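You operate a simulated robot arm through the tools that you are given. There is no shell and no other tool.

You run a simulated robot arm. Do the job below in one go: nothing can be reset, and whatever is moved stays where it is left.

## Task
Wipe off the grey smudge and chalk the spot past rib one.
Fine: grey pad for the smudge, marking gauge and blue chalk for the spot; both tools go back where they lay. Set down upright: yellow marking gauge. A coat counts when it lies all over at full strength: go over it till it gets no stronger. What is to be rubbed or washed off counts as gone when no trace of it is left.

It is judged by the outcome, as a careful person would: the job done as asked, and still so three seconds after it is handed in. It fails if anything else is knocked over, pushed out of place, dropped, spilled or broken.

## Robot
A 6-joint arm with a two-finger gripper, fixed in place. Base frame: the origin is on the floor under the middle of its stand, x ahead of it, y to its left, z up. Units: cm, rad, N and s.
It reaches about 157.2 cm from its shoulder. Its first joint turns from -2.897 to 2.897 rad. Payload 2.45 kg.
The TCP is the grasp point between the finger pads, 2 cm short of the fingertips. In the tool frame z runs along the fingers and y along their closing line. The gripper opens to 14 cm; its body begins 16.8 cm behind the TCP.
Orientation is that of the tool frame in the base frame, as a unit quaternion [x, y, z, w]. With the fingers straight down and closing along the base's y, the tool's x points along the base's -x, its y along +y and its z along -z.

## Interface
- The arm moves only by the tool servo_tool. Its argument "plan" is a list of rows, each an object (a shift or turn left out is 0, a gripper value left out holds the last) with "travel": the shift along the base's x, y, z in units of 20 mm (1.0 is 20 mm), a list of three; "rotation": the turn, a rotation vector about the base's x, y, z in units of 5 degrees (1.0 is 5 degrees), a list of three; "claw": the gripper command, from -1 (fully open) to 1 (shut), values between in proportion. In form: [{"travel": [x, y, z], "rotation": [rx, ry, rz], "claw": claw}, ...]. A call has 1 to 20 rows; each row shifts and turns the commanded pose from where the row before left it. A call with a number of a shift or a turn outside -1 to 1 is refused whole. Each row takes 0.2 s and may step no farther than 5 cm and 0.15 rad from the row before; otherwise, or with a gripper value out of range, the whole call is refused. Where a pose cannot be reached the arm comes as near as it can. A force on the tool above 40 N (or 10 N above the force at the start of the call, whichever is more), or a blocked arm, ends the call early, and 0.2 s more pass. Each finger travels about 4.5 cm/s and halts on what it meets, pressing with about 44 N; the grip force reading is that of the motor and also rises with nothing between the fingers. The clock runs only during rows and for 0.2 s after the last one: add rows that do not move to give the fingers time. It gives the time, the measured TCP pose, the force on the tool (base axes), the opening and the grip force at its end, in the units of the frame above (readings bear some noise), with the torque about the TCP (base axes, N m) and any sound that the robot's microphone picked up.
- Cameras (640 x 400 px; columns grow to the right, rows downward): "scene" is fixed at [5.44, 50.35, 164.17]; the picture's right is [-0.22, -0.98, 0.00], its down [-0.59, 0.13, -0.80] and it looks along [0.78, -0.17, -0.60] (base axes); focal length 338 px, centre (320, 200). "wrist" rides on the gripper at [7.8, 1.1, -20.9] in the tool frame; the picture's right is [-0.14, 0.99, 0.00], its down [-0.92, -0.13, -0.37] and it looks along [-0.36, -0.05, 0.93] (tool axes); focal length 280 px, centre (320, 200). There is no depth. A picture from a camera that has moved, and an enlarged one, comes with that camera's place and axes in the base frame and with its lens. The place of the scene camera against the robot may be out by one fixed shift of up to 1.2 cm in any direction.
- get_image(camera): a new picture of that camera. It takes no simulated time.
- inspect(camera, box): a new picture of the part [left, top, right, bottom] of that camera's present view, enlarged. It takes no simulated time.
- hand_in(): hands the job in; it is judged then, once.

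Places have to be worked out from the pictures, the camera data and where the tool is seen. Open the gripper and draw the arm clear of the work before you hand the job in, unless the task says otherwise.

The tools are called after "Emit:" as name(argument=value, ...) on one line, values as JSON. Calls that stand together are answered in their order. servo_tool: Moves the arm, as the interface text tells. Its arguments: {"type":"object","properties":{"plan":{"type":"array"}},"required":["plan"]} The other tools are called the same way: get_image (camera) takes a picture; inspect (camera, box) takes an enlarged picture of a part of a camera's view; hand_in () hands the job in.

At the start:

```text
clock: 0.0
ee_pos: [75.2, -32.0, 119.07]
tcp_rot: [0.0, 1.0, 0.0, 0.001]
ft_force: [-1.0, -0.4, 0.2]
ft_torque: [0.01, -0.03, 0.0]
finger_gap: 14.0
grasp_force: 0.0
```

scene: 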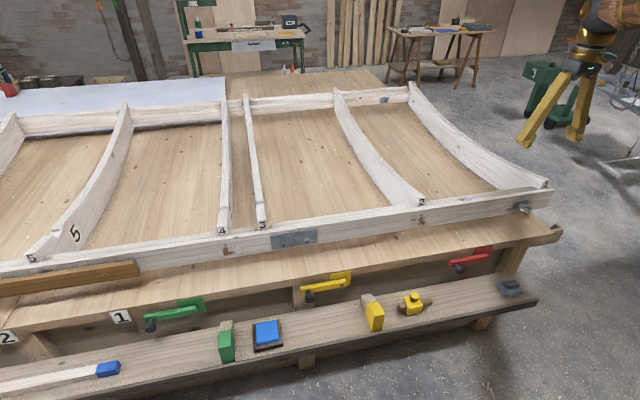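
wrist: 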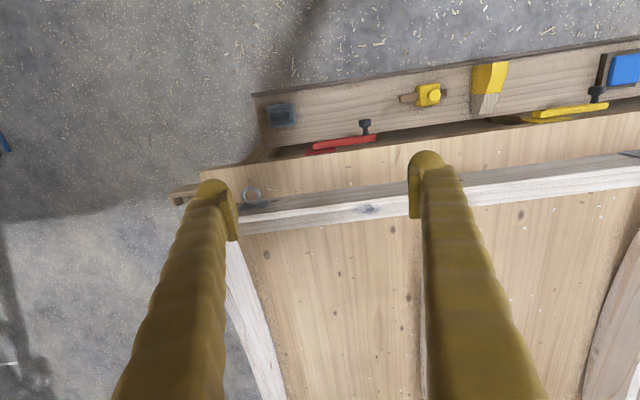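

I begin by looking closely at the scene and finding the smudge, the spot, and the tools.

Emit:
get_image(camera="scene")

Emit:
inspect(camera="scene", box=[340, 160, 580, 310])

Emit:
inspect(camera="scene", box=[180, 200, 420, 350])

Emit:
inspect(camera="scene", box=[0, 220, 240, 370])

Emit:
inspect(camera="wrist", box=[180, 40, 420, 190])

Emit:
inspect(camera="wrist", box=[400, 40, 640, 190])

```text
taken
```

scene: 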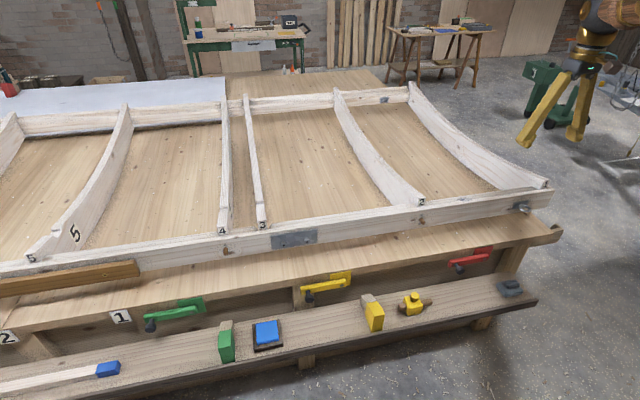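

```text
2.67 times, centred on (460, 235) of scene
camera zoom: at [5.44, 50.35, 164.17], right [-0.22, -0.98, 0.0], down [-0.59, 0.13, -0.8], along [0.78, -0.17, -0.6], focal length 902 px, centre (-53, 107)
```

zoom: 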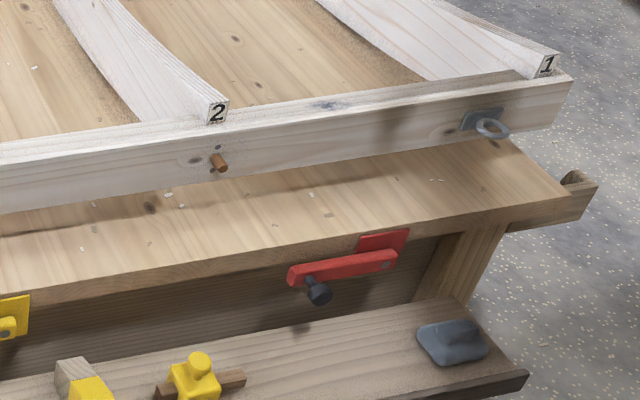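

```text
2.67 times, centred on (300, 275) of scene
camera zoom: at [5.44, 50.35, 164.17], right [-0.22, -0.98, 0.0], down [-0.59, 0.13, -0.8], along [0.78, -0.17, -0.6], focal length 902 px, centre (373, 0)
```

zoom: 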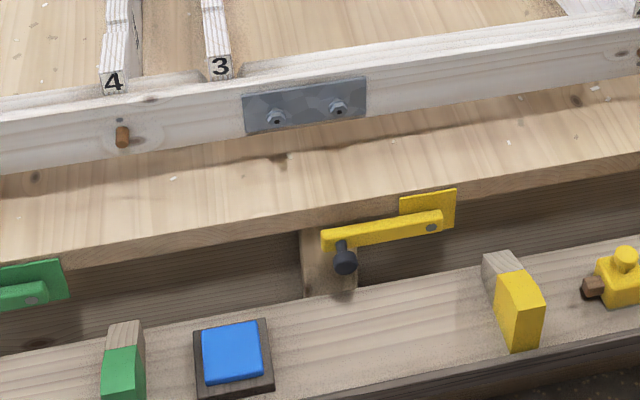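

```text
2.67 times, centred on (120, 295) of scene
camera zoom: at [5.44, 50.35, 164.17], right [-0.22, -0.98, 0.0], down [-0.59, 0.13, -0.8], along [0.78, -0.17, -0.6], focal length 902 px, centre (853, -53)
```

zoom: 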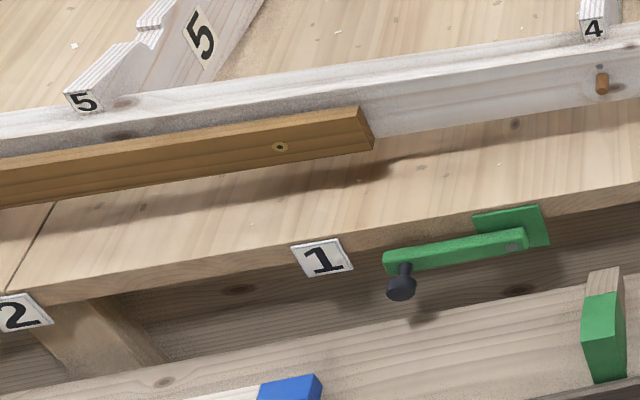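

```text
2.67 times, centred on (300, 115) of wrist
camera zoom: at [67.61, -30.94, 139.99], right [0.14, 0.99, 0.0], down [0.92, -0.13, 0.37], along [0.37, -0.05, -0.93], focal length 748 px, centre (373, 427)
```

zoom: 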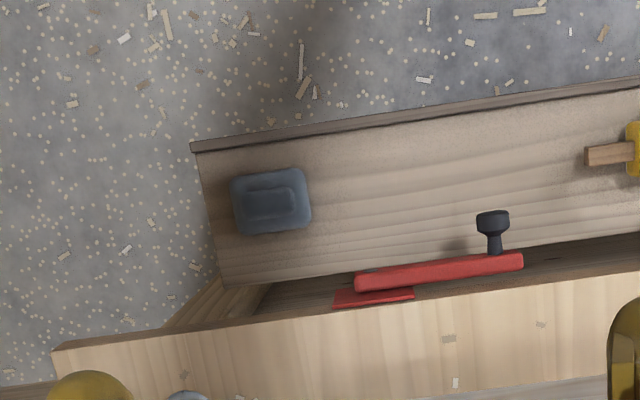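

```text
2.67 times, centred on (520, 115) of wrist
camera zoom: at [67.61, -30.94, 139.99], right [0.14, 0.99, 0.0], down [0.92, -0.13, 0.37], along [0.37, -0.05, -0.93], focal length 748 px, centre (-213, 427)
```

zoom: 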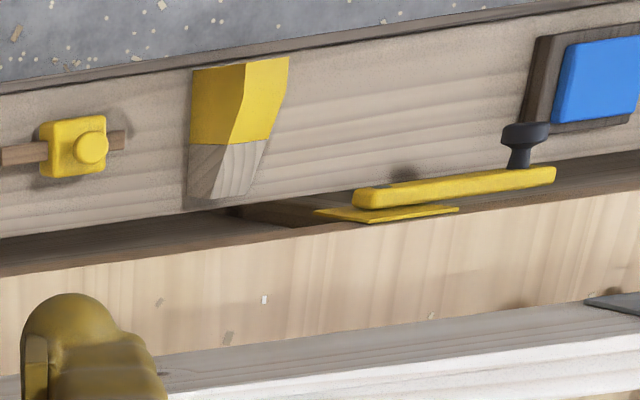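

I see the grey pad at the end of the shelf, the yellow gauge next to it, and the blue chalk in its tray. I'm enlarging further to find the grey smudge and the spot by rib 1.

Emit:
inspect(camera="scene", box=[480, 160, 576, 220])

Emit:
inspect(camera="scene", box=[340, 180, 436, 240])

Emit:
inspect(camera="scene", box=[330, 70, 450, 145])

Emit:
inspect(camera="scene", box=[350, 270, 446, 330])

Emit:
inspect(camera="scene", box=[470, 260, 566, 320])

Emit:
inspect(camera="scene", box=[200, 310, 296, 370])

Emit:
inspect(camera="scene", box=[0, 340, 128, 400])

Emit:
inspect(camera="wrist", box=[160, 160, 400, 310])

```text
6.67 times, centred on (528, 190) of scene
camera zoom: at [5.44, 50.35, 164.17], right [-0.22, -0.98, 0.0], down [-0.59, 0.13, -0.8], along [0.78, -0.17, -0.6], focal length 2256 px, centre (-1067, 267)
```

zoom: 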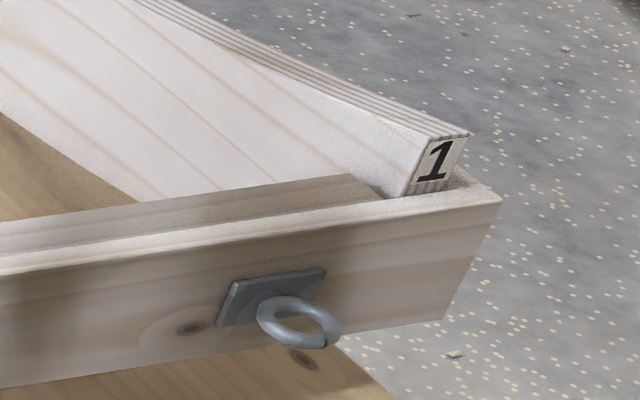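

```text
6.67 times, centred on (388, 210) of scene
camera zoom: at [5.44, 50.35, 164.17], right [-0.22, -0.98, 0.0], down [-0.59, 0.13, -0.8], along [0.78, -0.17, -0.6], focal length 2256 px, centre (-133, 133)
```

zoom: 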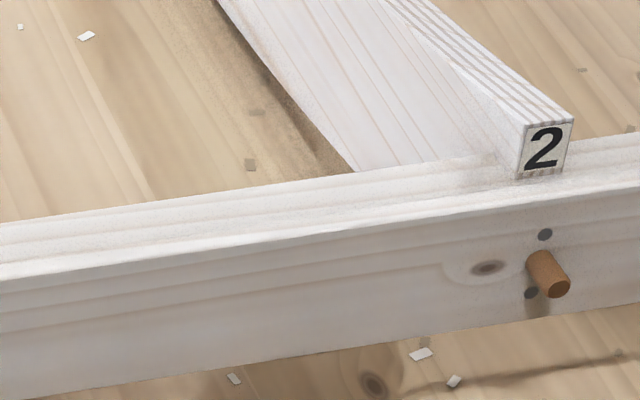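

```text
5.33 times, centred on (390, 108) of scene
camera zoom: at [5.44, 50.35, 164.17], right [-0.22, -0.98, 0.0], down [-0.59, 0.13, -0.8], along [0.78, -0.17, -0.6], focal length 1805 px, centre (-53, 693)
```

zoom: 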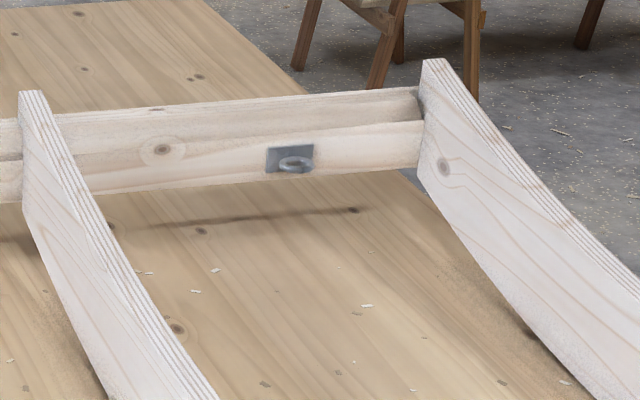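

```text
6.67 times, centred on (398, 300) of scene
camera zoom: at [5.44, 50.35, 164.17], right [-0.22, -0.98, 0.0], down [-0.59, 0.13, -0.8], along [0.78, -0.17, -0.6], focal length 2256 px, centre (-200, -467)
```

zoom: 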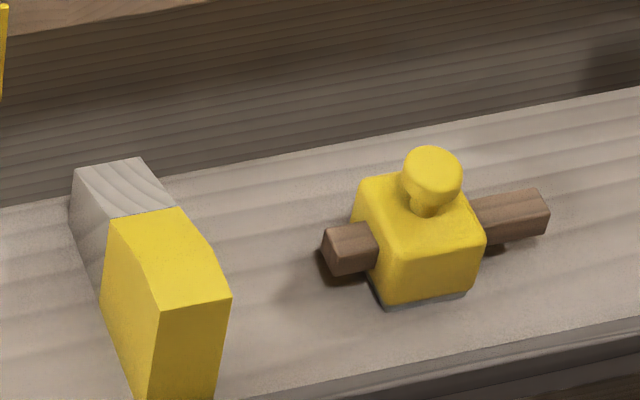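

```text
6.67 times, centred on (518, 290) of scene
camera zoom: at [5.44, 50.35, 164.17], right [-0.22, -0.98, 0.0], down [-0.59, 0.13, -0.8], along [0.78, -0.17, -0.6], focal length 2256 px, centre (-1000, -400)
```

zoom: 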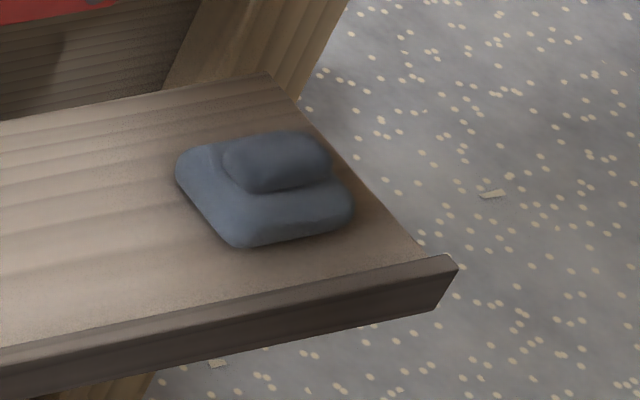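

```text
6.67 times, centred on (248, 340) of scene
camera zoom: at [5.44, 50.35, 164.17], right [-0.22, -0.98, 0.0], down [-0.59, 0.13, -0.8], along [0.78, -0.17, -0.6], focal length 2256 px, centre (800, -733)
```

zoom: 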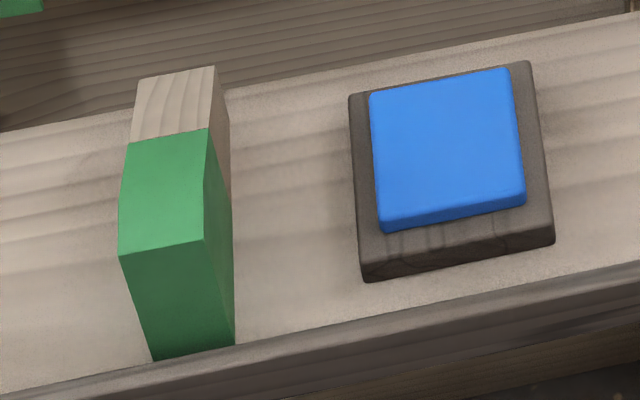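

```text
5.00 times, centred on (64, 370) of scene
camera zoom: at [5.44, 50.35, 164.17], right [-0.22, -0.98, 0.0], down [-0.59, 0.13, -0.8], along [0.78, -0.17, -0.6], focal length 1692 px, centre (1600, -650)
```

zoom: 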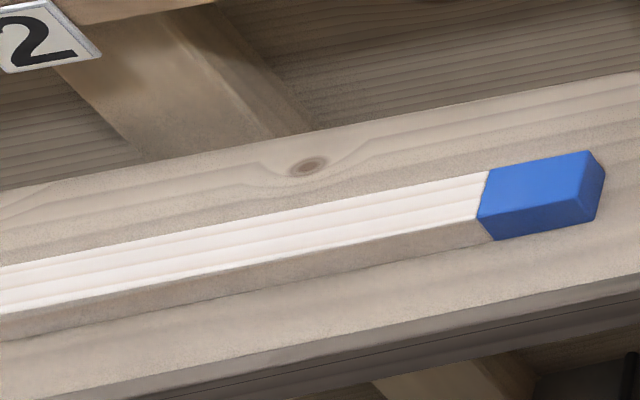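

```text
2.67 times, centred on (280, 235) of wrist
camera zoom: at [67.61, -30.94, 139.99], right [0.14, 0.99, 0.0], down [0.92, -0.13, 0.37], along [0.37, -0.05, -0.93], focal length 748 px, centre (427, 107)
```

zoom: 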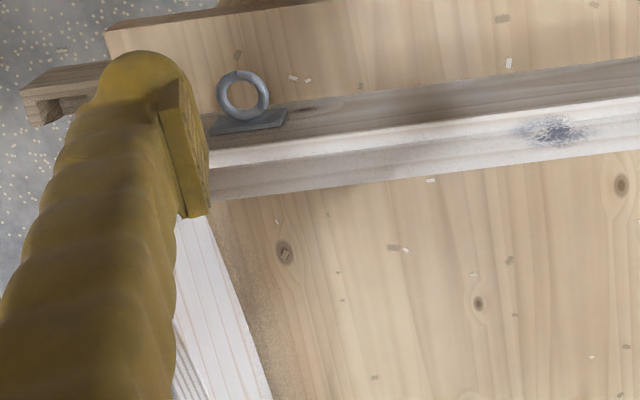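

The wrist view shows a blue-grey patch on top of the rail between ribs 1 and 2, near (92.5, -24, 87.5). I move across to look at the rail around rib 1 from closer.

Emit:
servo_tool(plan=[{"travel": [0.25, -1, -0.4], "claw": -1}, {"travel": [0.25, -1, -0.4]}, {"travel": [0.25, -1, -0.4]}, {"travel": [0.25, -1, -0.4]}, {"travel": [0.25, -1, -0.4]}, {"travel": [0.25, -1, -0.4]}, {"travel": [0.25, -1, -0.4]}, {"travel": [0, 0, 0]}])

Emit:
get_image(camera="wrist")

Emit:
get_image(camera="scene")

```text
clock: 1.8
ee_pos: [78.97, -46.08, 113.65]
tcp_rot: [0.0, 1.0, -0.001, 0.001]
ft_force: [0.0, 0.5, 0.0]
ft_torque: [0.03, 0.05, -0.01]
finger_gap: 14.02
grasp_force: 0.1
```

```text
taken
camera wrist: at [71.21, -45.01, 134.57], right [0.14, 0.99, 0.0], down [0.92, -0.13, 0.37], along [0.37, -0.05, -0.93], focal length 280 px, centre (320, 200)
```

wrist: 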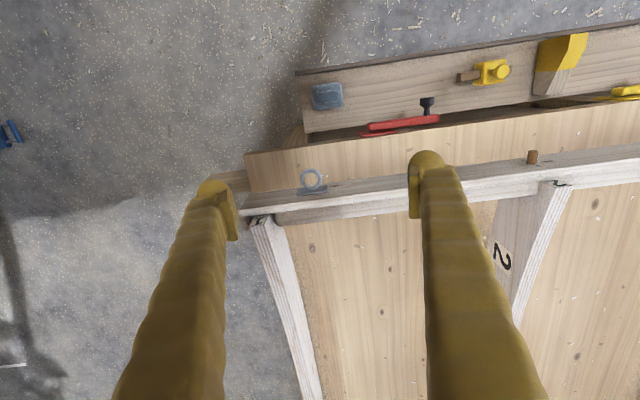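

```text
taken
```

scene: 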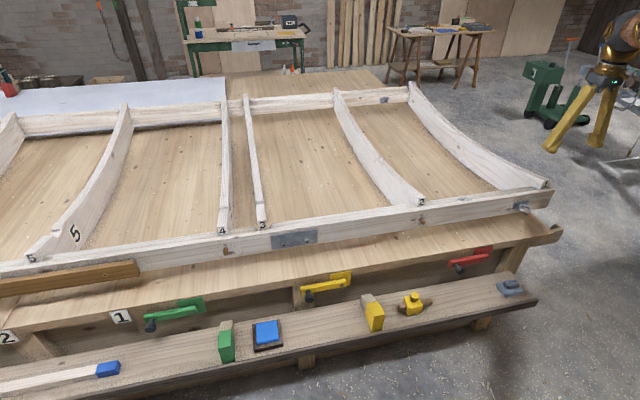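

Rib 1's end and the ring plate are now in view. I enlarge the rail past and around rib 1.

Emit:
inspect(camera="wrist", box=[230, 150, 342, 220])

Emit:
inspect(camera="wrist", box=[310, 150, 422, 220])

Emit:
inspect(camera="wrist", box=[440, 130, 640, 255])

Emit:
inspect(camera="wrist", box=[290, 50, 530, 200])

Emit:
inspect(camera="scene", box=[420, 170, 564, 260])

```text
5.71 times, centred on (286, 185) of wrist
camera zoom: at [71.21, -45.01, 134.57], right [0.14, 0.99, 0.0], down [0.92, -0.13, 0.37], along [0.37, -0.05, -0.93], focal length 1602 px, centre (514, 286)
```

zoom: 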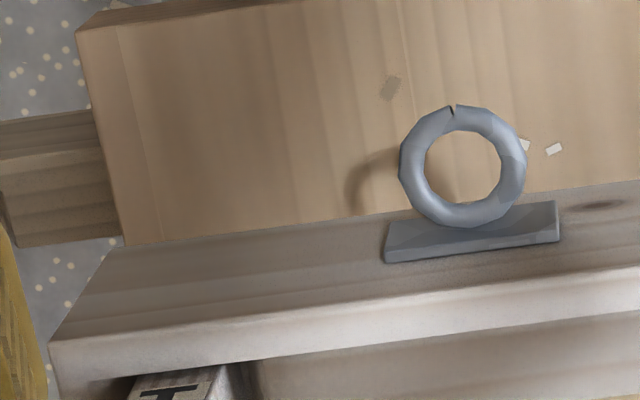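

```text
5.71 times, centred on (366, 185) of wrist
camera zoom: at [71.21, -45.01, 134.57], right [0.14, 0.99, 0.0], down [0.92, -0.13, 0.37], along [0.37, -0.05, -0.93], focal length 1602 px, centre (57, 286)
```

zoom: 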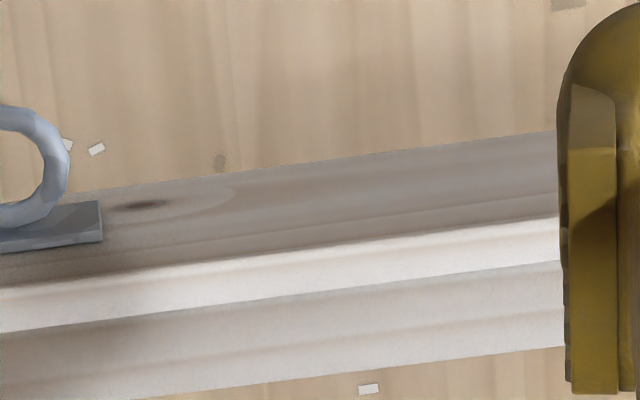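

```text
3.20 times, centred on (540, 192) of wrist
camera zoom: at [71.21, -45.01, 134.57], right [0.14, 0.99, 0.0], down [0.92, -0.13, 0.37], along [0.37, -0.05, -0.93], focal length 897 px, centre (-384, 224)
```

zoom: 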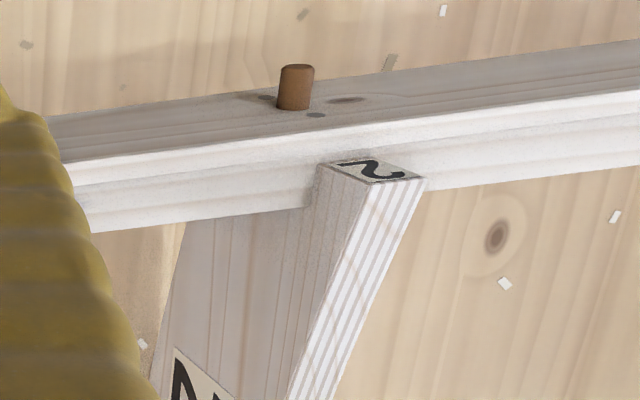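

```text
2.67 times, centred on (410, 125) of wrist
camera zoom: at [71.21, -45.01, 134.57], right [0.14, 0.99, 0.0], down [0.92, -0.13, 0.37], along [0.37, -0.05, -0.93], focal length 748 px, centre (80, 400)
```

zoom: 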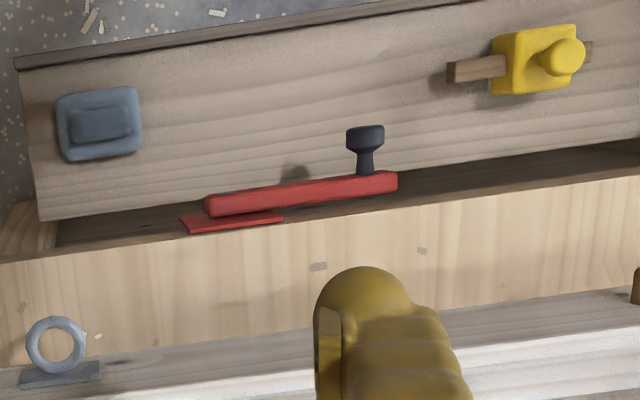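

```text
4.44 times, centred on (492, 215) of scene
camera zoom: at [5.44, 50.35, 164.17], right [-0.22, -0.98, 0.0], down [-0.59, 0.13, -0.8], along [0.78, -0.17, -0.6], focal length 1504 px, centre (-444, 133)
```

zoom: 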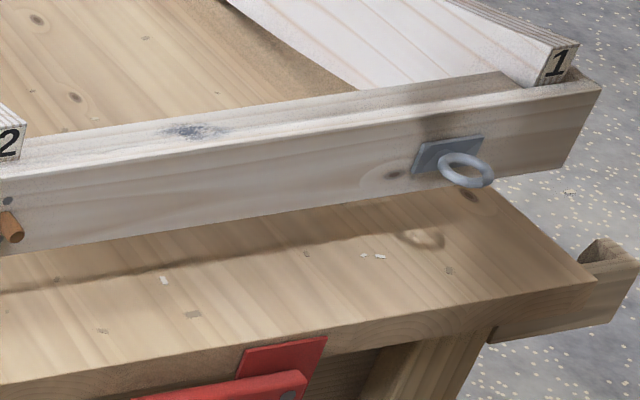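

The blue-grey patch lies on the rail top between ribs 1 and 2. I scan the rest of the structure for any other smudge or marked spot.

Emit:
inspect(camera="scene", box=[430, 185, 494, 225])

Emit:
inspect(camera="scene", box=[0, 80, 160, 180])

Emit:
inspect(camera="scene", box=[0, 180, 160, 280])

Emit:
inspect(camera="scene", box=[140, 80, 300, 180])

Emit:
inspect(camera="scene", box=[140, 170, 300, 270])

Emit:
inspect(camera="scene", box=[280, 150, 440, 250])

Emit:
inspect(camera="scene", box=[400, 70, 560, 170])

Emit:
inspect(camera="scene", box=[280, 80, 440, 180])

```text
10.00 times, centred on (462, 205) of scene
camera zoom: at [5.44, 50.35, 164.17], right [-0.22, -0.98, 0.0], down [-0.59, 0.13, -0.8], along [0.78, -0.17, -0.6], focal length 3384 px, centre (-1100, 150)
```

zoom: 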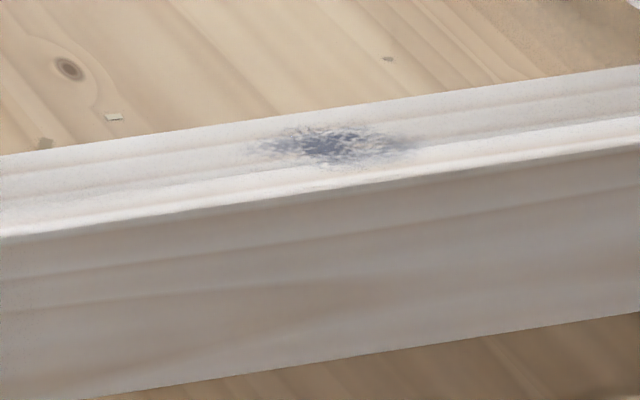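

```text
4.00 times, centred on (80, 130) of scene
camera zoom: at [5.44, 50.35, 164.17], right [-0.22, -0.98, 0.0], down [-0.59, 0.13, -0.8], along [0.78, -0.17, -0.6], focal length 1353 px, centre (1280, 480)
```

zoom: 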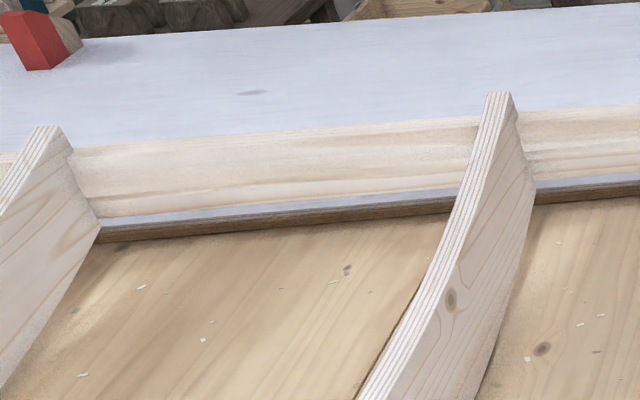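

```text
4.00 times, centred on (80, 230) of scene
camera zoom: at [5.44, 50.35, 164.17], right [-0.22, -0.98, 0.0], down [-0.59, 0.13, -0.8], along [0.78, -0.17, -0.6], focal length 1353 px, centre (1280, 80)
```

zoom: 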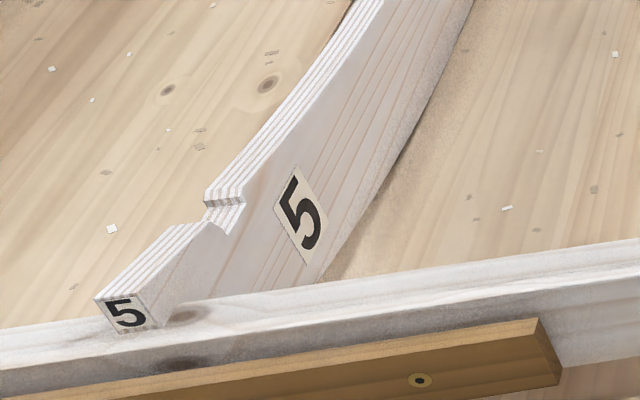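

```text
4.00 times, centred on (220, 130) of scene
camera zoom: at [5.44, 50.35, 164.17], right [-0.22, -0.98, 0.0], down [-0.59, 0.13, -0.8], along [0.78, -0.17, -0.6], focal length 1353 px, centre (720, 480)
```

zoom: 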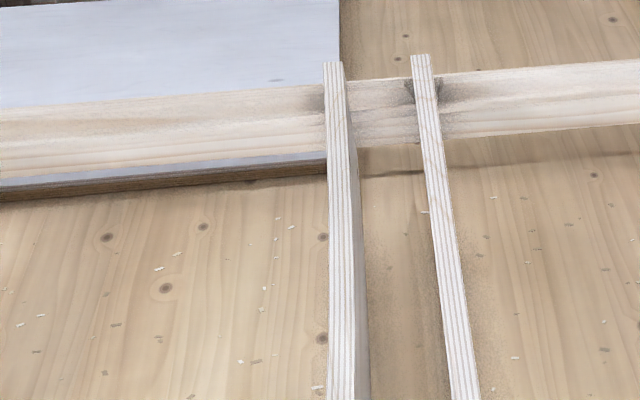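

```text
4.00 times, centred on (220, 220) of scene
camera zoom: at [5.44, 50.35, 164.17], right [-0.22, -0.98, 0.0], down [-0.59, 0.13, -0.8], along [0.78, -0.17, -0.6], focal length 1353 px, centre (720, 120)
```

zoom: 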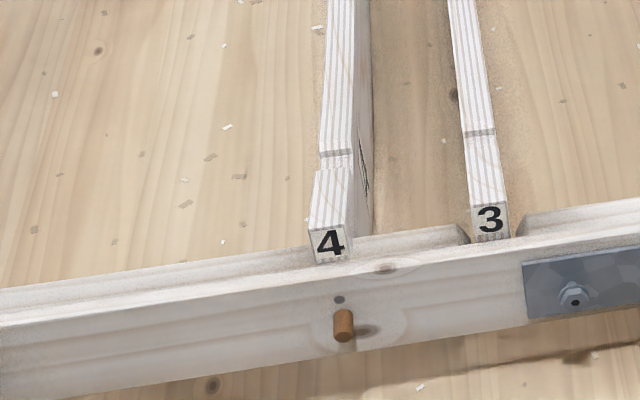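

```text
4.00 times, centred on (360, 200) of scene
camera zoom: at [5.44, 50.35, 164.17], right [-0.22, -0.98, 0.0], down [-0.59, 0.13, -0.8], along [0.78, -0.17, -0.6], focal length 1353 px, centre (160, 200)
```

zoom: 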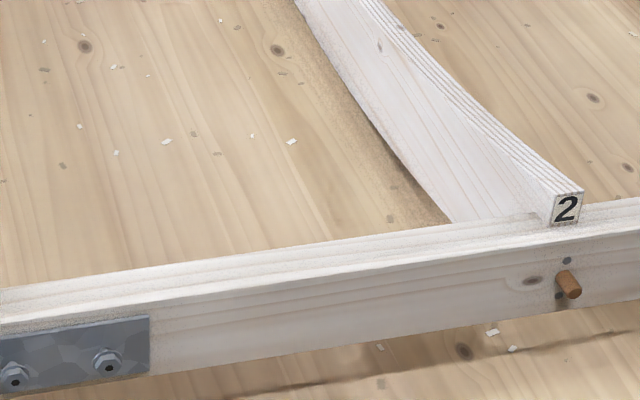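

```text
4.00 times, centred on (480, 120) of scene
camera zoom: at [5.44, 50.35, 164.17], right [-0.22, -0.98, 0.0], down [-0.59, 0.13, -0.8], along [0.78, -0.17, -0.6], focal length 1353 px, centre (-320, 520)
```

zoom: 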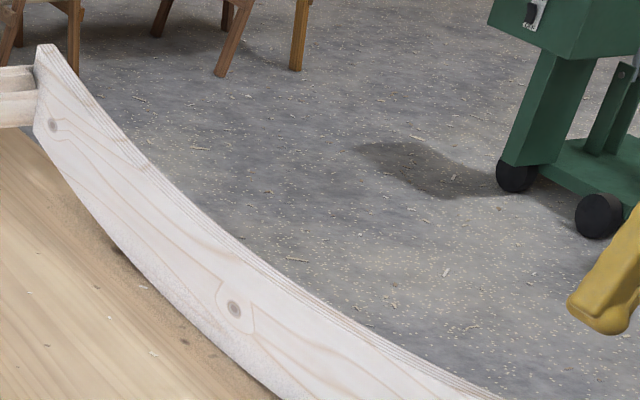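

```text
4.00 times, centred on (360, 130) of scene
camera zoom: at [5.44, 50.35, 164.17], right [-0.22, -0.98, 0.0], down [-0.59, 0.13, -0.8], along [0.78, -0.17, -0.6], focal length 1353 px, centre (160, 480)
```

zoom: 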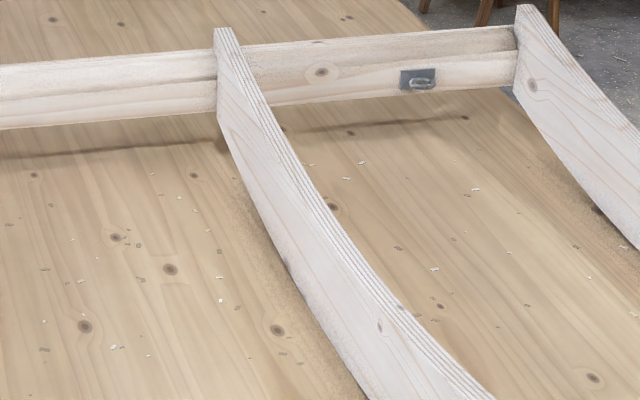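

Only one smudge shows so far; I move the wrist camera right over that patch to look for a second mark nearby.

Emit:
servo_tool(plan=[{"travel": [0.45, 0.9, -0.25]}, {"travel": [0.45, 0.9, -0.25]}, {"travel": [0.45, 0.9, -0.25]}, {"travel": [0.45, 0.9, -0.25]}, {"travel": [0.45, 0.9, -0.25]}, {"travel": [0.45, 0.9, -0.25]}, {"travel": [0.45, 0.9, -0.25]}, {"travel": [0.45, 0.9, -0.25]}, {"travel": [0.45, 0.9, -0.25]}, {"travel": [0.45, 0.9, -0.25]}, {"travel": [0, 0, 0]}])

Emit:
get_image(camera="wrist")

Emit:
inspect(camera="wrist", box=[220, 60, 428, 190])

```text
clock: 4.2
ee_pos: [87.66, -27.83, 108.56]
tcp_rot: [0.0, 1.0, 0.0, 0.002]
ft_force: [0.6, -0.3, -0.4]
ft_torque: [0.01, 0.0, 0.02]
finger_gap: 14.02
grasp_force: 0.1
```

```text
taken
camera wrist: at [80.01, -26.84, 129.35], right [0.14, 0.99, 0.0], down [0.92, -0.13, 0.37], along [0.37, -0.05, -0.93], focal length 280 px, centre (320, 200)
```

wrist: 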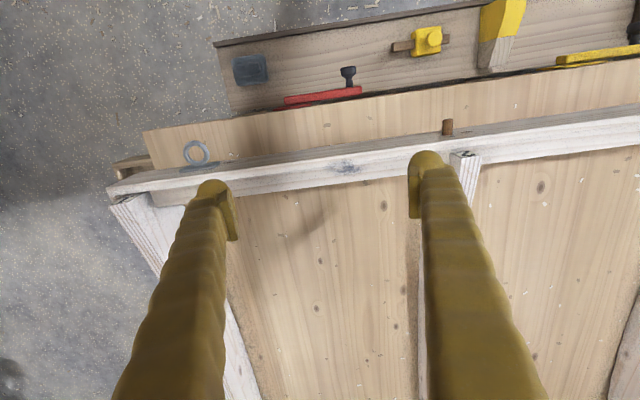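

```text
3.08 times, centred on (324, 125) of wrist
camera zoom: at [80.01, -26.84, 129.35], right [0.14, 0.99, 0.0], down [0.92, -0.13, 0.37], along [0.37, -0.05, -0.93], focal length 863 px, centre (308, 431)
```

zoom: 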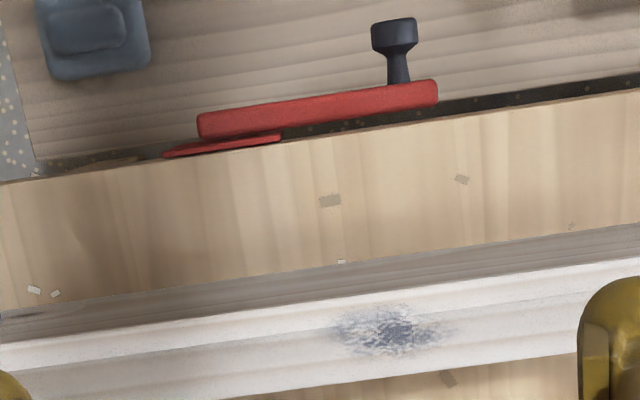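

The smudge is a grey-blue patch on the rail top. I check the area on the outer side of rib 1 for any separate marked spot.

Emit:
inspect(camera="wrist", box=[90, 130, 250, 230])

Emit:
inspect(camera="wrist", box=[220, 180, 430, 400])

Emit:
servo_tool(plan=[{"travel": [0.5, -1, 0.3]}, {"travel": [0.5, -1, 0.3]}, {"travel": [0.5, -1, 0.3]}, {"travel": [0.5, -1, 0.3]}, {"travel": [0.5, -1, 0.3]}, {"travel": [0.5, -1, 0.3]}, {"travel": [0.5, -1, 0.3]}, {"travel": [0.5, -1, 0.3]}, {"travel": [0.5, -1, 0.3]}, {"travel": [0.5, -1, 0.3]}, {"travel": [0.5, -1, 0]}, {"travel": [0.5, -1, 0]}, {"travel": [0.5, -1, 0]}, {"travel": [0.5, -1, 0]}, {"travel": [0, 0, 0]}])

Emit:
get_image(camera="wrist")

Emit:
get_image(camera="scene")

```text
4.00 times, centred on (170, 180) of wrist
camera zoom: at [80.01, -26.84, 129.35], right [0.14, 0.99, 0.0], down [0.92, -0.13, 0.37], along [0.37, -0.05, -0.93], focal length 1122 px, centre (920, 280)
```

zoom: 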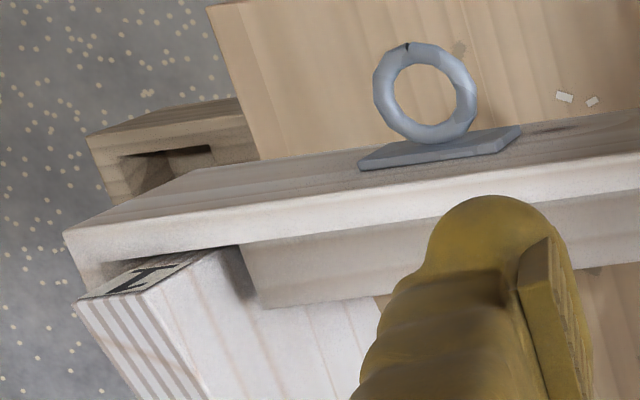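

```text
1.82 times, centred on (325, 290) of wrist
camera zoom: at [80.01, -26.84, 129.35], right [0.14, 0.99, 0.0], down [0.92, -0.13, 0.37], along [0.37, -0.05, -0.93], focal length 510 px, centre (311, 36)
```

zoom: 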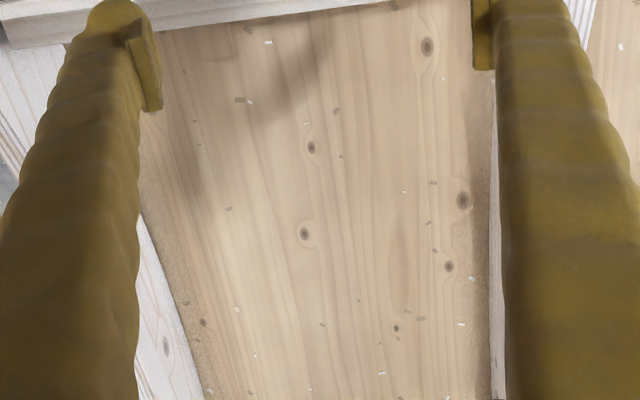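

```text
clock: 7.4
ee_pos: [101.26, -55.05, 114.53]
tcp_rot: [0.0, 1.0, 0.0, 0.001]
ft_force: [-0.3, 0.2, 0.2]
ft_torque: [0.01, -0.02, 0.01]
finger_gap: 14.0
grasp_force: 0.0
out of reach, approached as far as the arm can: row 14
```

```text
taken
camera wrist: at [93.63, -54.04, 135.29], right [0.14, 0.99, 0.0], down [0.92, -0.13, 0.37], along [0.37, -0.05, -0.93], focal length 280 px, centre (320, 200)
```

wrist: 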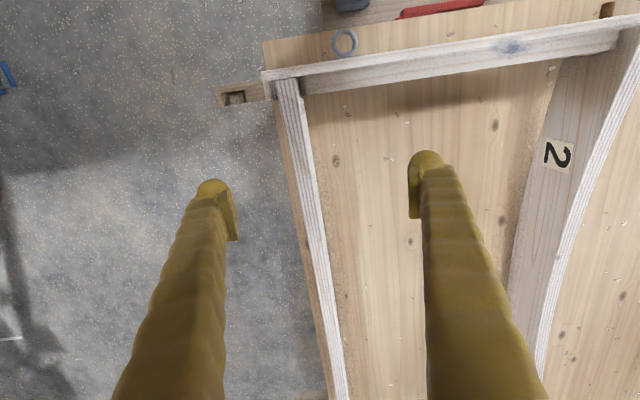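

```text
taken
```

scene: 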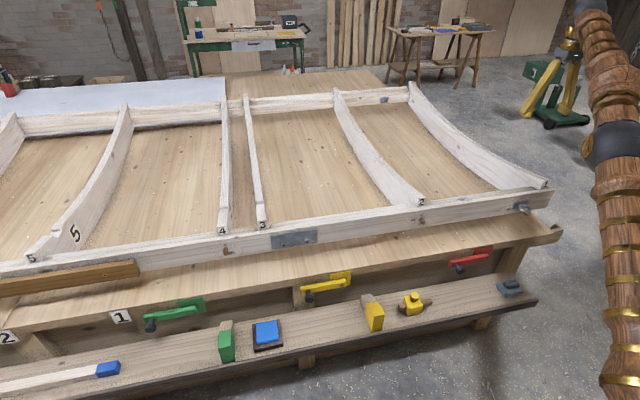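

No separate mark is visible on the outside floor side of rib 1. I move past the rail's end to see its profile (end face) and rib 1's outer face.

Emit:
servo_tool(plan=[{"travel": [-1, -1, -0.2]}, {"travel": [-1, -1, -0.2]}, {"travel": [-1, -1, -0.2]}, {"travel": [-1, -1, -0.2]}, {"travel": [-1, -1, -0.2]}, {"travel": [-1, -1, -0.2]}, {"travel": [-1, -1, -0.2]}, {"travel": [-1, -1, -0.2]}, {"travel": [-1, -1, -0.2]}, {"travel": [-0.5, -1, -0.2]}, {"travel": [-0.5, -1, -0.2]}, {"travel": [0, 0, 0]}])

Emit:
get_image(camera="wrist")

```text
clock: 10.0
ee_pos: [81.0, -77.15, 110.1]
tcp_rot: [0.0, 1.0, 0.0, 0.001]
ft_force: [0.9, 0.2, 0.1]
ft_torque: [-0.03, 0.01, 0.01]
finger_gap: 13.99
grasp_force: 0.0
```

```text
taken
camera wrist: at [73.34, -76.15, 130.9], right [0.14, 0.99, 0.0], down [0.92, -0.13, 0.37], along [0.37, -0.05, -0.93], focal length 280 px, centre (320, 200)
```

wrist: 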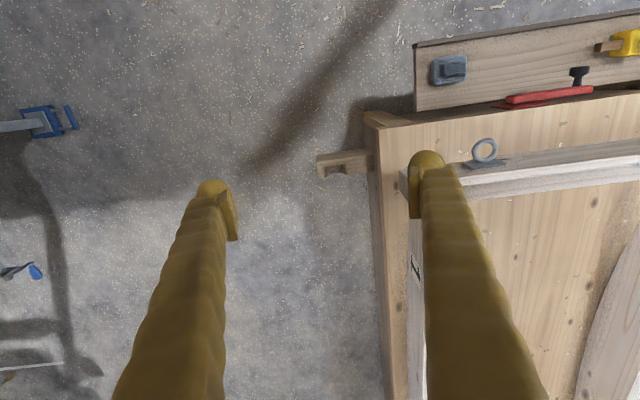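

The finger hides the rail end; I tilt the tool about x by 30° so the wrist camera looks toward +y at the rail's end profile.

Emit:
servo_tool(plan=[{"rotation": [1, 0, 0]}, {"rotation": [1, 0, 0]}, {"rotation": [1, 0, 0]}, {"rotation": [1, 0, 0]}, {"rotation": [1, 0, 0]}, {"rotation": [1, 0, 0]}, {"rotation": [1, 0, 0]}, {"travel": [0, 0, 0]}])

Emit:
get_image(camera="wrist")

```text
clock: 11.8
ee_pos: [76.66, -70.97, 106.13]
tcp_rot: [0.001, 0.954, 0.299, 0.004]
ft_force: [-0.5, 0.9, 0.4]
ft_torque: [-0.04, -0.02, -0.02]
finger_gap: 14.01
grasp_force: 0.0
out of reach, approached as far as the arm can: row 4, 5, 6, 7
```

```text
taken
camera wrist: at [68.75, -82.01, 123.96], right [0.14, 0.81, 0.56], down [0.92, -0.32, 0.24], along [0.37, 0.49, -0.79], focal length 280 px, centre (320, 200)
```

wrist: 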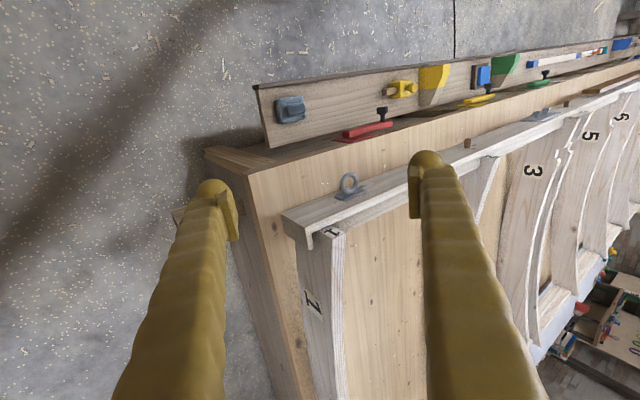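

Useful view: I can see the rail's end profile and the whole shelf. I enlarge the important parts.

Emit:
inspect(camera="wrist", box=[272, 180, 368, 240])

Emit:
inspect(camera="wrist", box=[265, 80, 345, 130])

Emit:
inspect(camera="wrist", box=[370, 50, 466, 110])

Emit:
inspect(camera="wrist", box=[440, 40, 640, 165])

Emit:
inspect(camera="wrist", box=[330, 150, 420, 206])

Emit:
inspect(camera="wrist", box=[240, 200, 440, 400])

```text
6.67 times, centred on (320, 210) of wrist
camera zoom: at [68.75, -82.01, 123.96], right [0.14, 0.81, 0.56], down [0.92, -0.32, 0.24], along [0.37, 0.49, -0.79], focal length 1869 px, centre (320, 133)
```

zoom: 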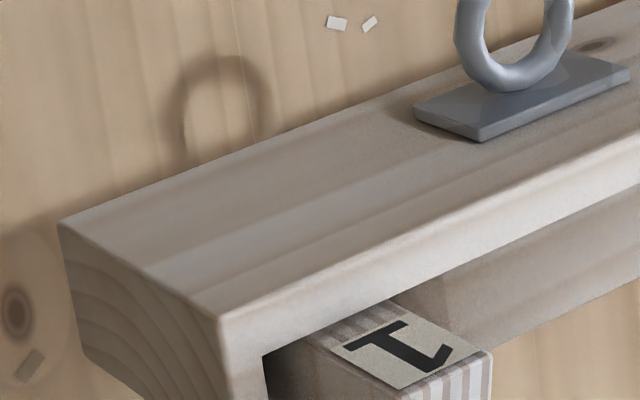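

```text
8.00 times, centred on (305, 105) of wrist
camera zoom: at [68.75, -82.01, 123.96], right [0.14, 0.81, 0.56], down [0.92, -0.32, 0.24], along [0.37, 0.49, -0.79], focal length 2243 px, centre (440, 960)
```

zoom: 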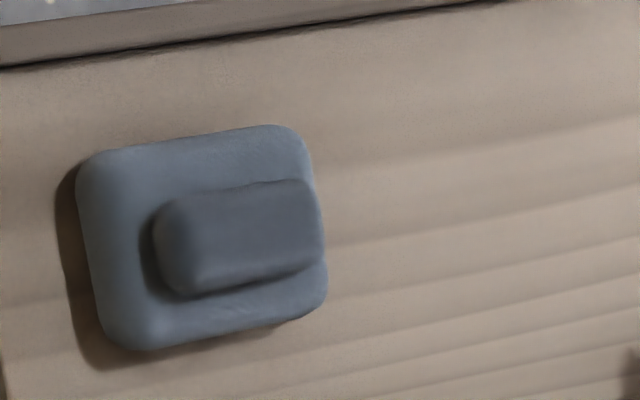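

```text
6.67 times, centred on (418, 80) of wrist
camera zoom: at [68.75, -82.01, 123.96], right [0.14, 0.81, 0.56], down [0.92, -0.32, 0.24], along [0.37, 0.49, -0.79], focal length 1869 px, centre (-333, 1000)
```

zoom: 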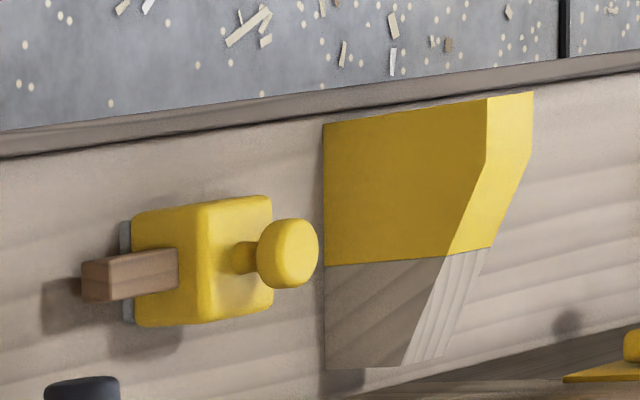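

```text
3.20 times, centred on (540, 102) of wrist
camera zoom: at [68.75, -82.01, 123.96], right [0.14, 0.81, 0.56], down [0.92, -0.32, 0.24], along [0.37, 0.49, -0.79], focal length 897 px, centre (-384, 512)
```

zoom: 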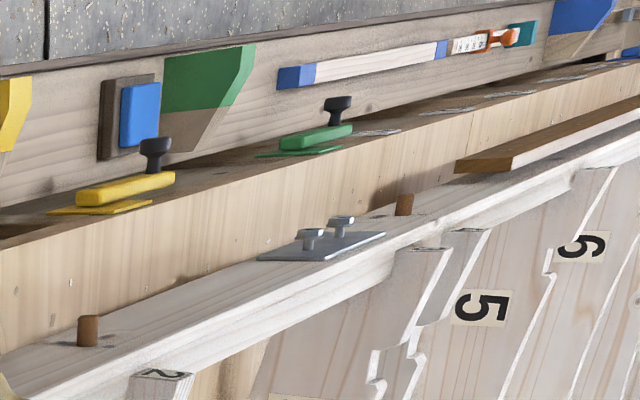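

```text
7.11 times, centred on (375, 178) of wrist
camera zoom: at [68.75, -82.01, 123.96], right [0.14, 0.81, 0.56], down [0.92, -0.32, 0.24], along [0.37, 0.49, -0.79], focal length 1994 px, centre (-71, 356)
```

zoom: 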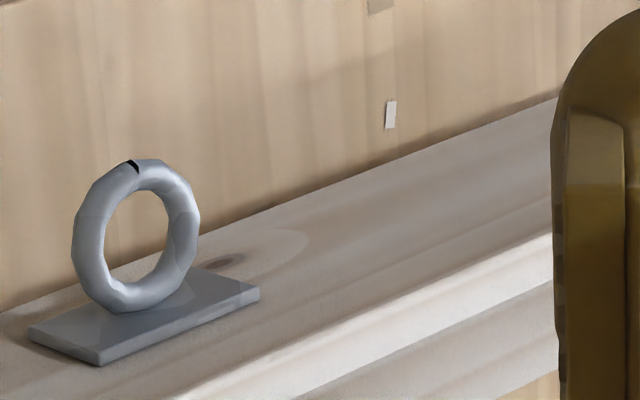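

```text
2.00 times, centred on (340, 300) of wrist
camera zoom: at [68.75, -82.01, 123.96], right [0.14, 0.81, 0.56], down [0.92, -0.32, 0.24], along [0.37, 0.49, -0.79], focal length 561 px, centre (280, 0)
```

zoom: 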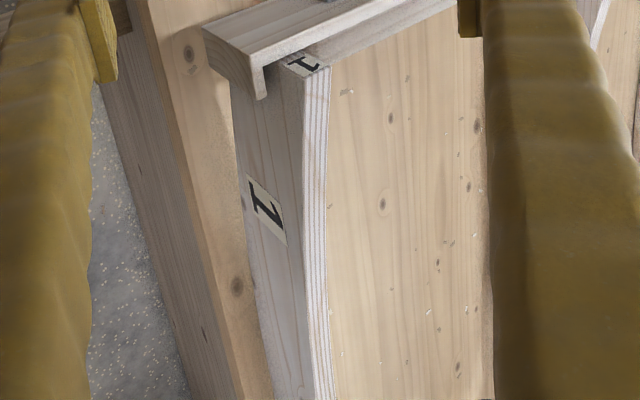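

I enlarge the rail end face and rib-1 joint to understand the rail's cross-section.

Emit:
inspect(camera="wrist", box=[270, 195, 350, 260])

Emit:
inspect(camera="wrist", box=[345, 165, 425, 235])

Emit:
inspect(camera="wrist", box=[440, 120, 560, 195])

Emit:
inspect(camera="scene", box=[500, 165, 564, 205])

```text
6.15 times, centred on (310, 228) of wrist
camera zoom: at [68.75, -82.01, 123.96], right [0.14, 0.81, 0.56], down [0.92, -0.32, 0.24], along [0.37, 0.49, -0.79], focal length 1726 px, centre (382, 31)
```

zoom: 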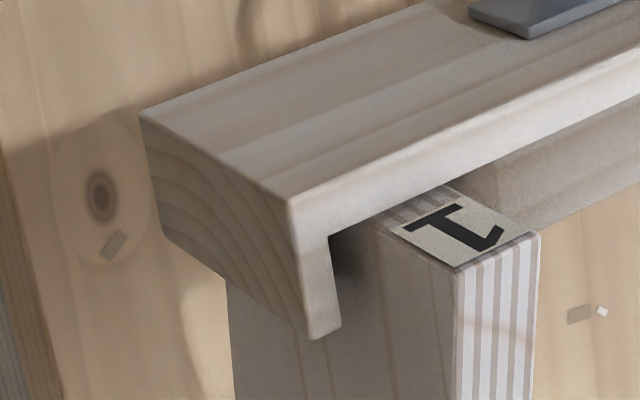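

```text
5.71 times, centred on (385, 200) of wrist
camera zoom: at [68.75, -82.01, 123.96], right [0.14, 0.81, 0.56], down [0.92, -0.32, 0.24], along [0.37, 0.49, -0.79], focal length 1602 px, centre (-51, 200)
```

zoom: 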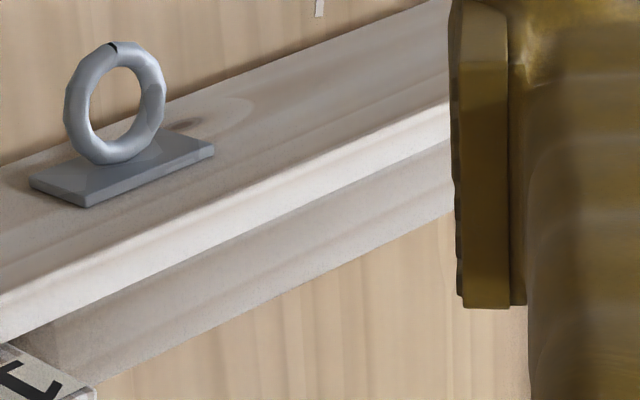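

```text
5.33 times, centred on (500, 158) of wrist
camera zoom: at [68.75, -82.01, 123.96], right [0.14, 0.81, 0.56], down [0.92, -0.32, 0.24], along [0.37, 0.49, -0.79], focal length 1495 px, centre (-640, 427)
```

zoom: 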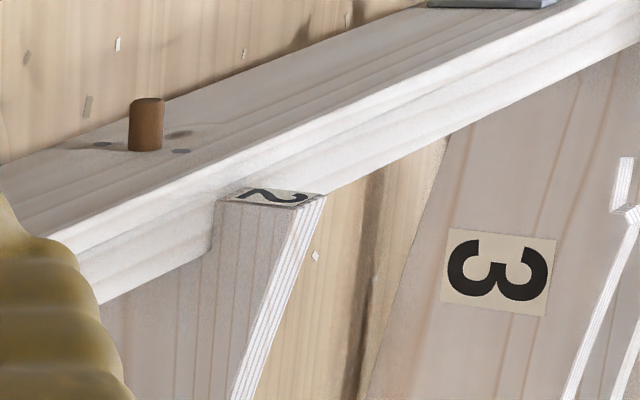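

```text
10.00 times, centred on (532, 185) of scene
camera zoom: at [5.44, 50.35, 164.17], right [-0.22, -0.98, 0.0], down [-0.59, 0.13, -0.8], along [0.78, -0.17, -0.6], focal length 3384 px, centre (-1800, 350)
```

zoom: 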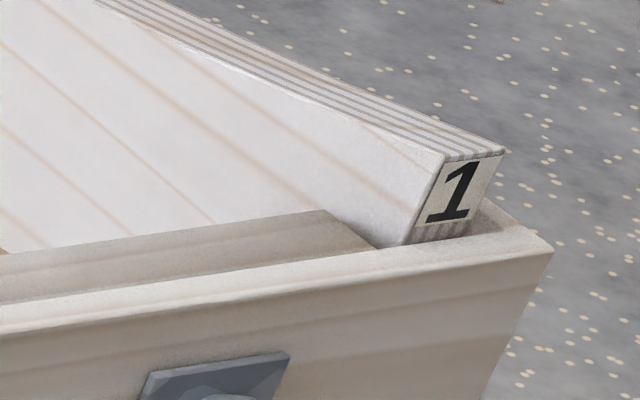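

The rail is a solid board with rib notches cut in the back of its top; I need to know whether its top is flat. I straighten the tool and go back over the smudge for precise triangulation.

Emit:
servo_tool(plan=[{"travel": [0, 1, 0], "rotation": [-1, 0, 0]}, {"travel": [0, 1, 0], "rotation": [-1, 0, 0]}, {"travel": [0, 1, 0], "rotation": [-1, 0, 0]}, {"travel": [0, 1, 0], "rotation": [-1, 0, 0]}, {"travel": [0, 1, 0], "rotation": [-1, 0, 0]}, {"travel": [0, 1, 0], "rotation": [-1, 0, 0]}, {"travel": [0, 1, 0], "rotation": [-1, 0, 0]}, {"travel": [0, 1, 0]}, {"travel": [0, 1, 0]}, {"travel": [0, 1, 0]}, {"travel": [0, 1, 0]}, {"travel": [0, 1, 0]}, {"travel": [0, 1, 0]}, {"travel": [0, 1, 0]}, {"travel": [0, 1, 0]}, {"travel": [0, 1, 0]}, {"travel": [0, 1, 0]}, {"travel": [0, 1, 0]}, {"travel": [0, 1, 0]}, {"travel": [0, 1, 0]}])

```text
clock: 16.0
ee_pos: [76.72, -31.05, 106.38]
tcp_rot: [0.0, 1.0, 0.0, 0.0]
ft_force: [-0.2, 0.4, 0.2]
ft_torque: [0.0, -0.03, 0.0]
finger_gap: 14.01
grasp_force: 0.1
```

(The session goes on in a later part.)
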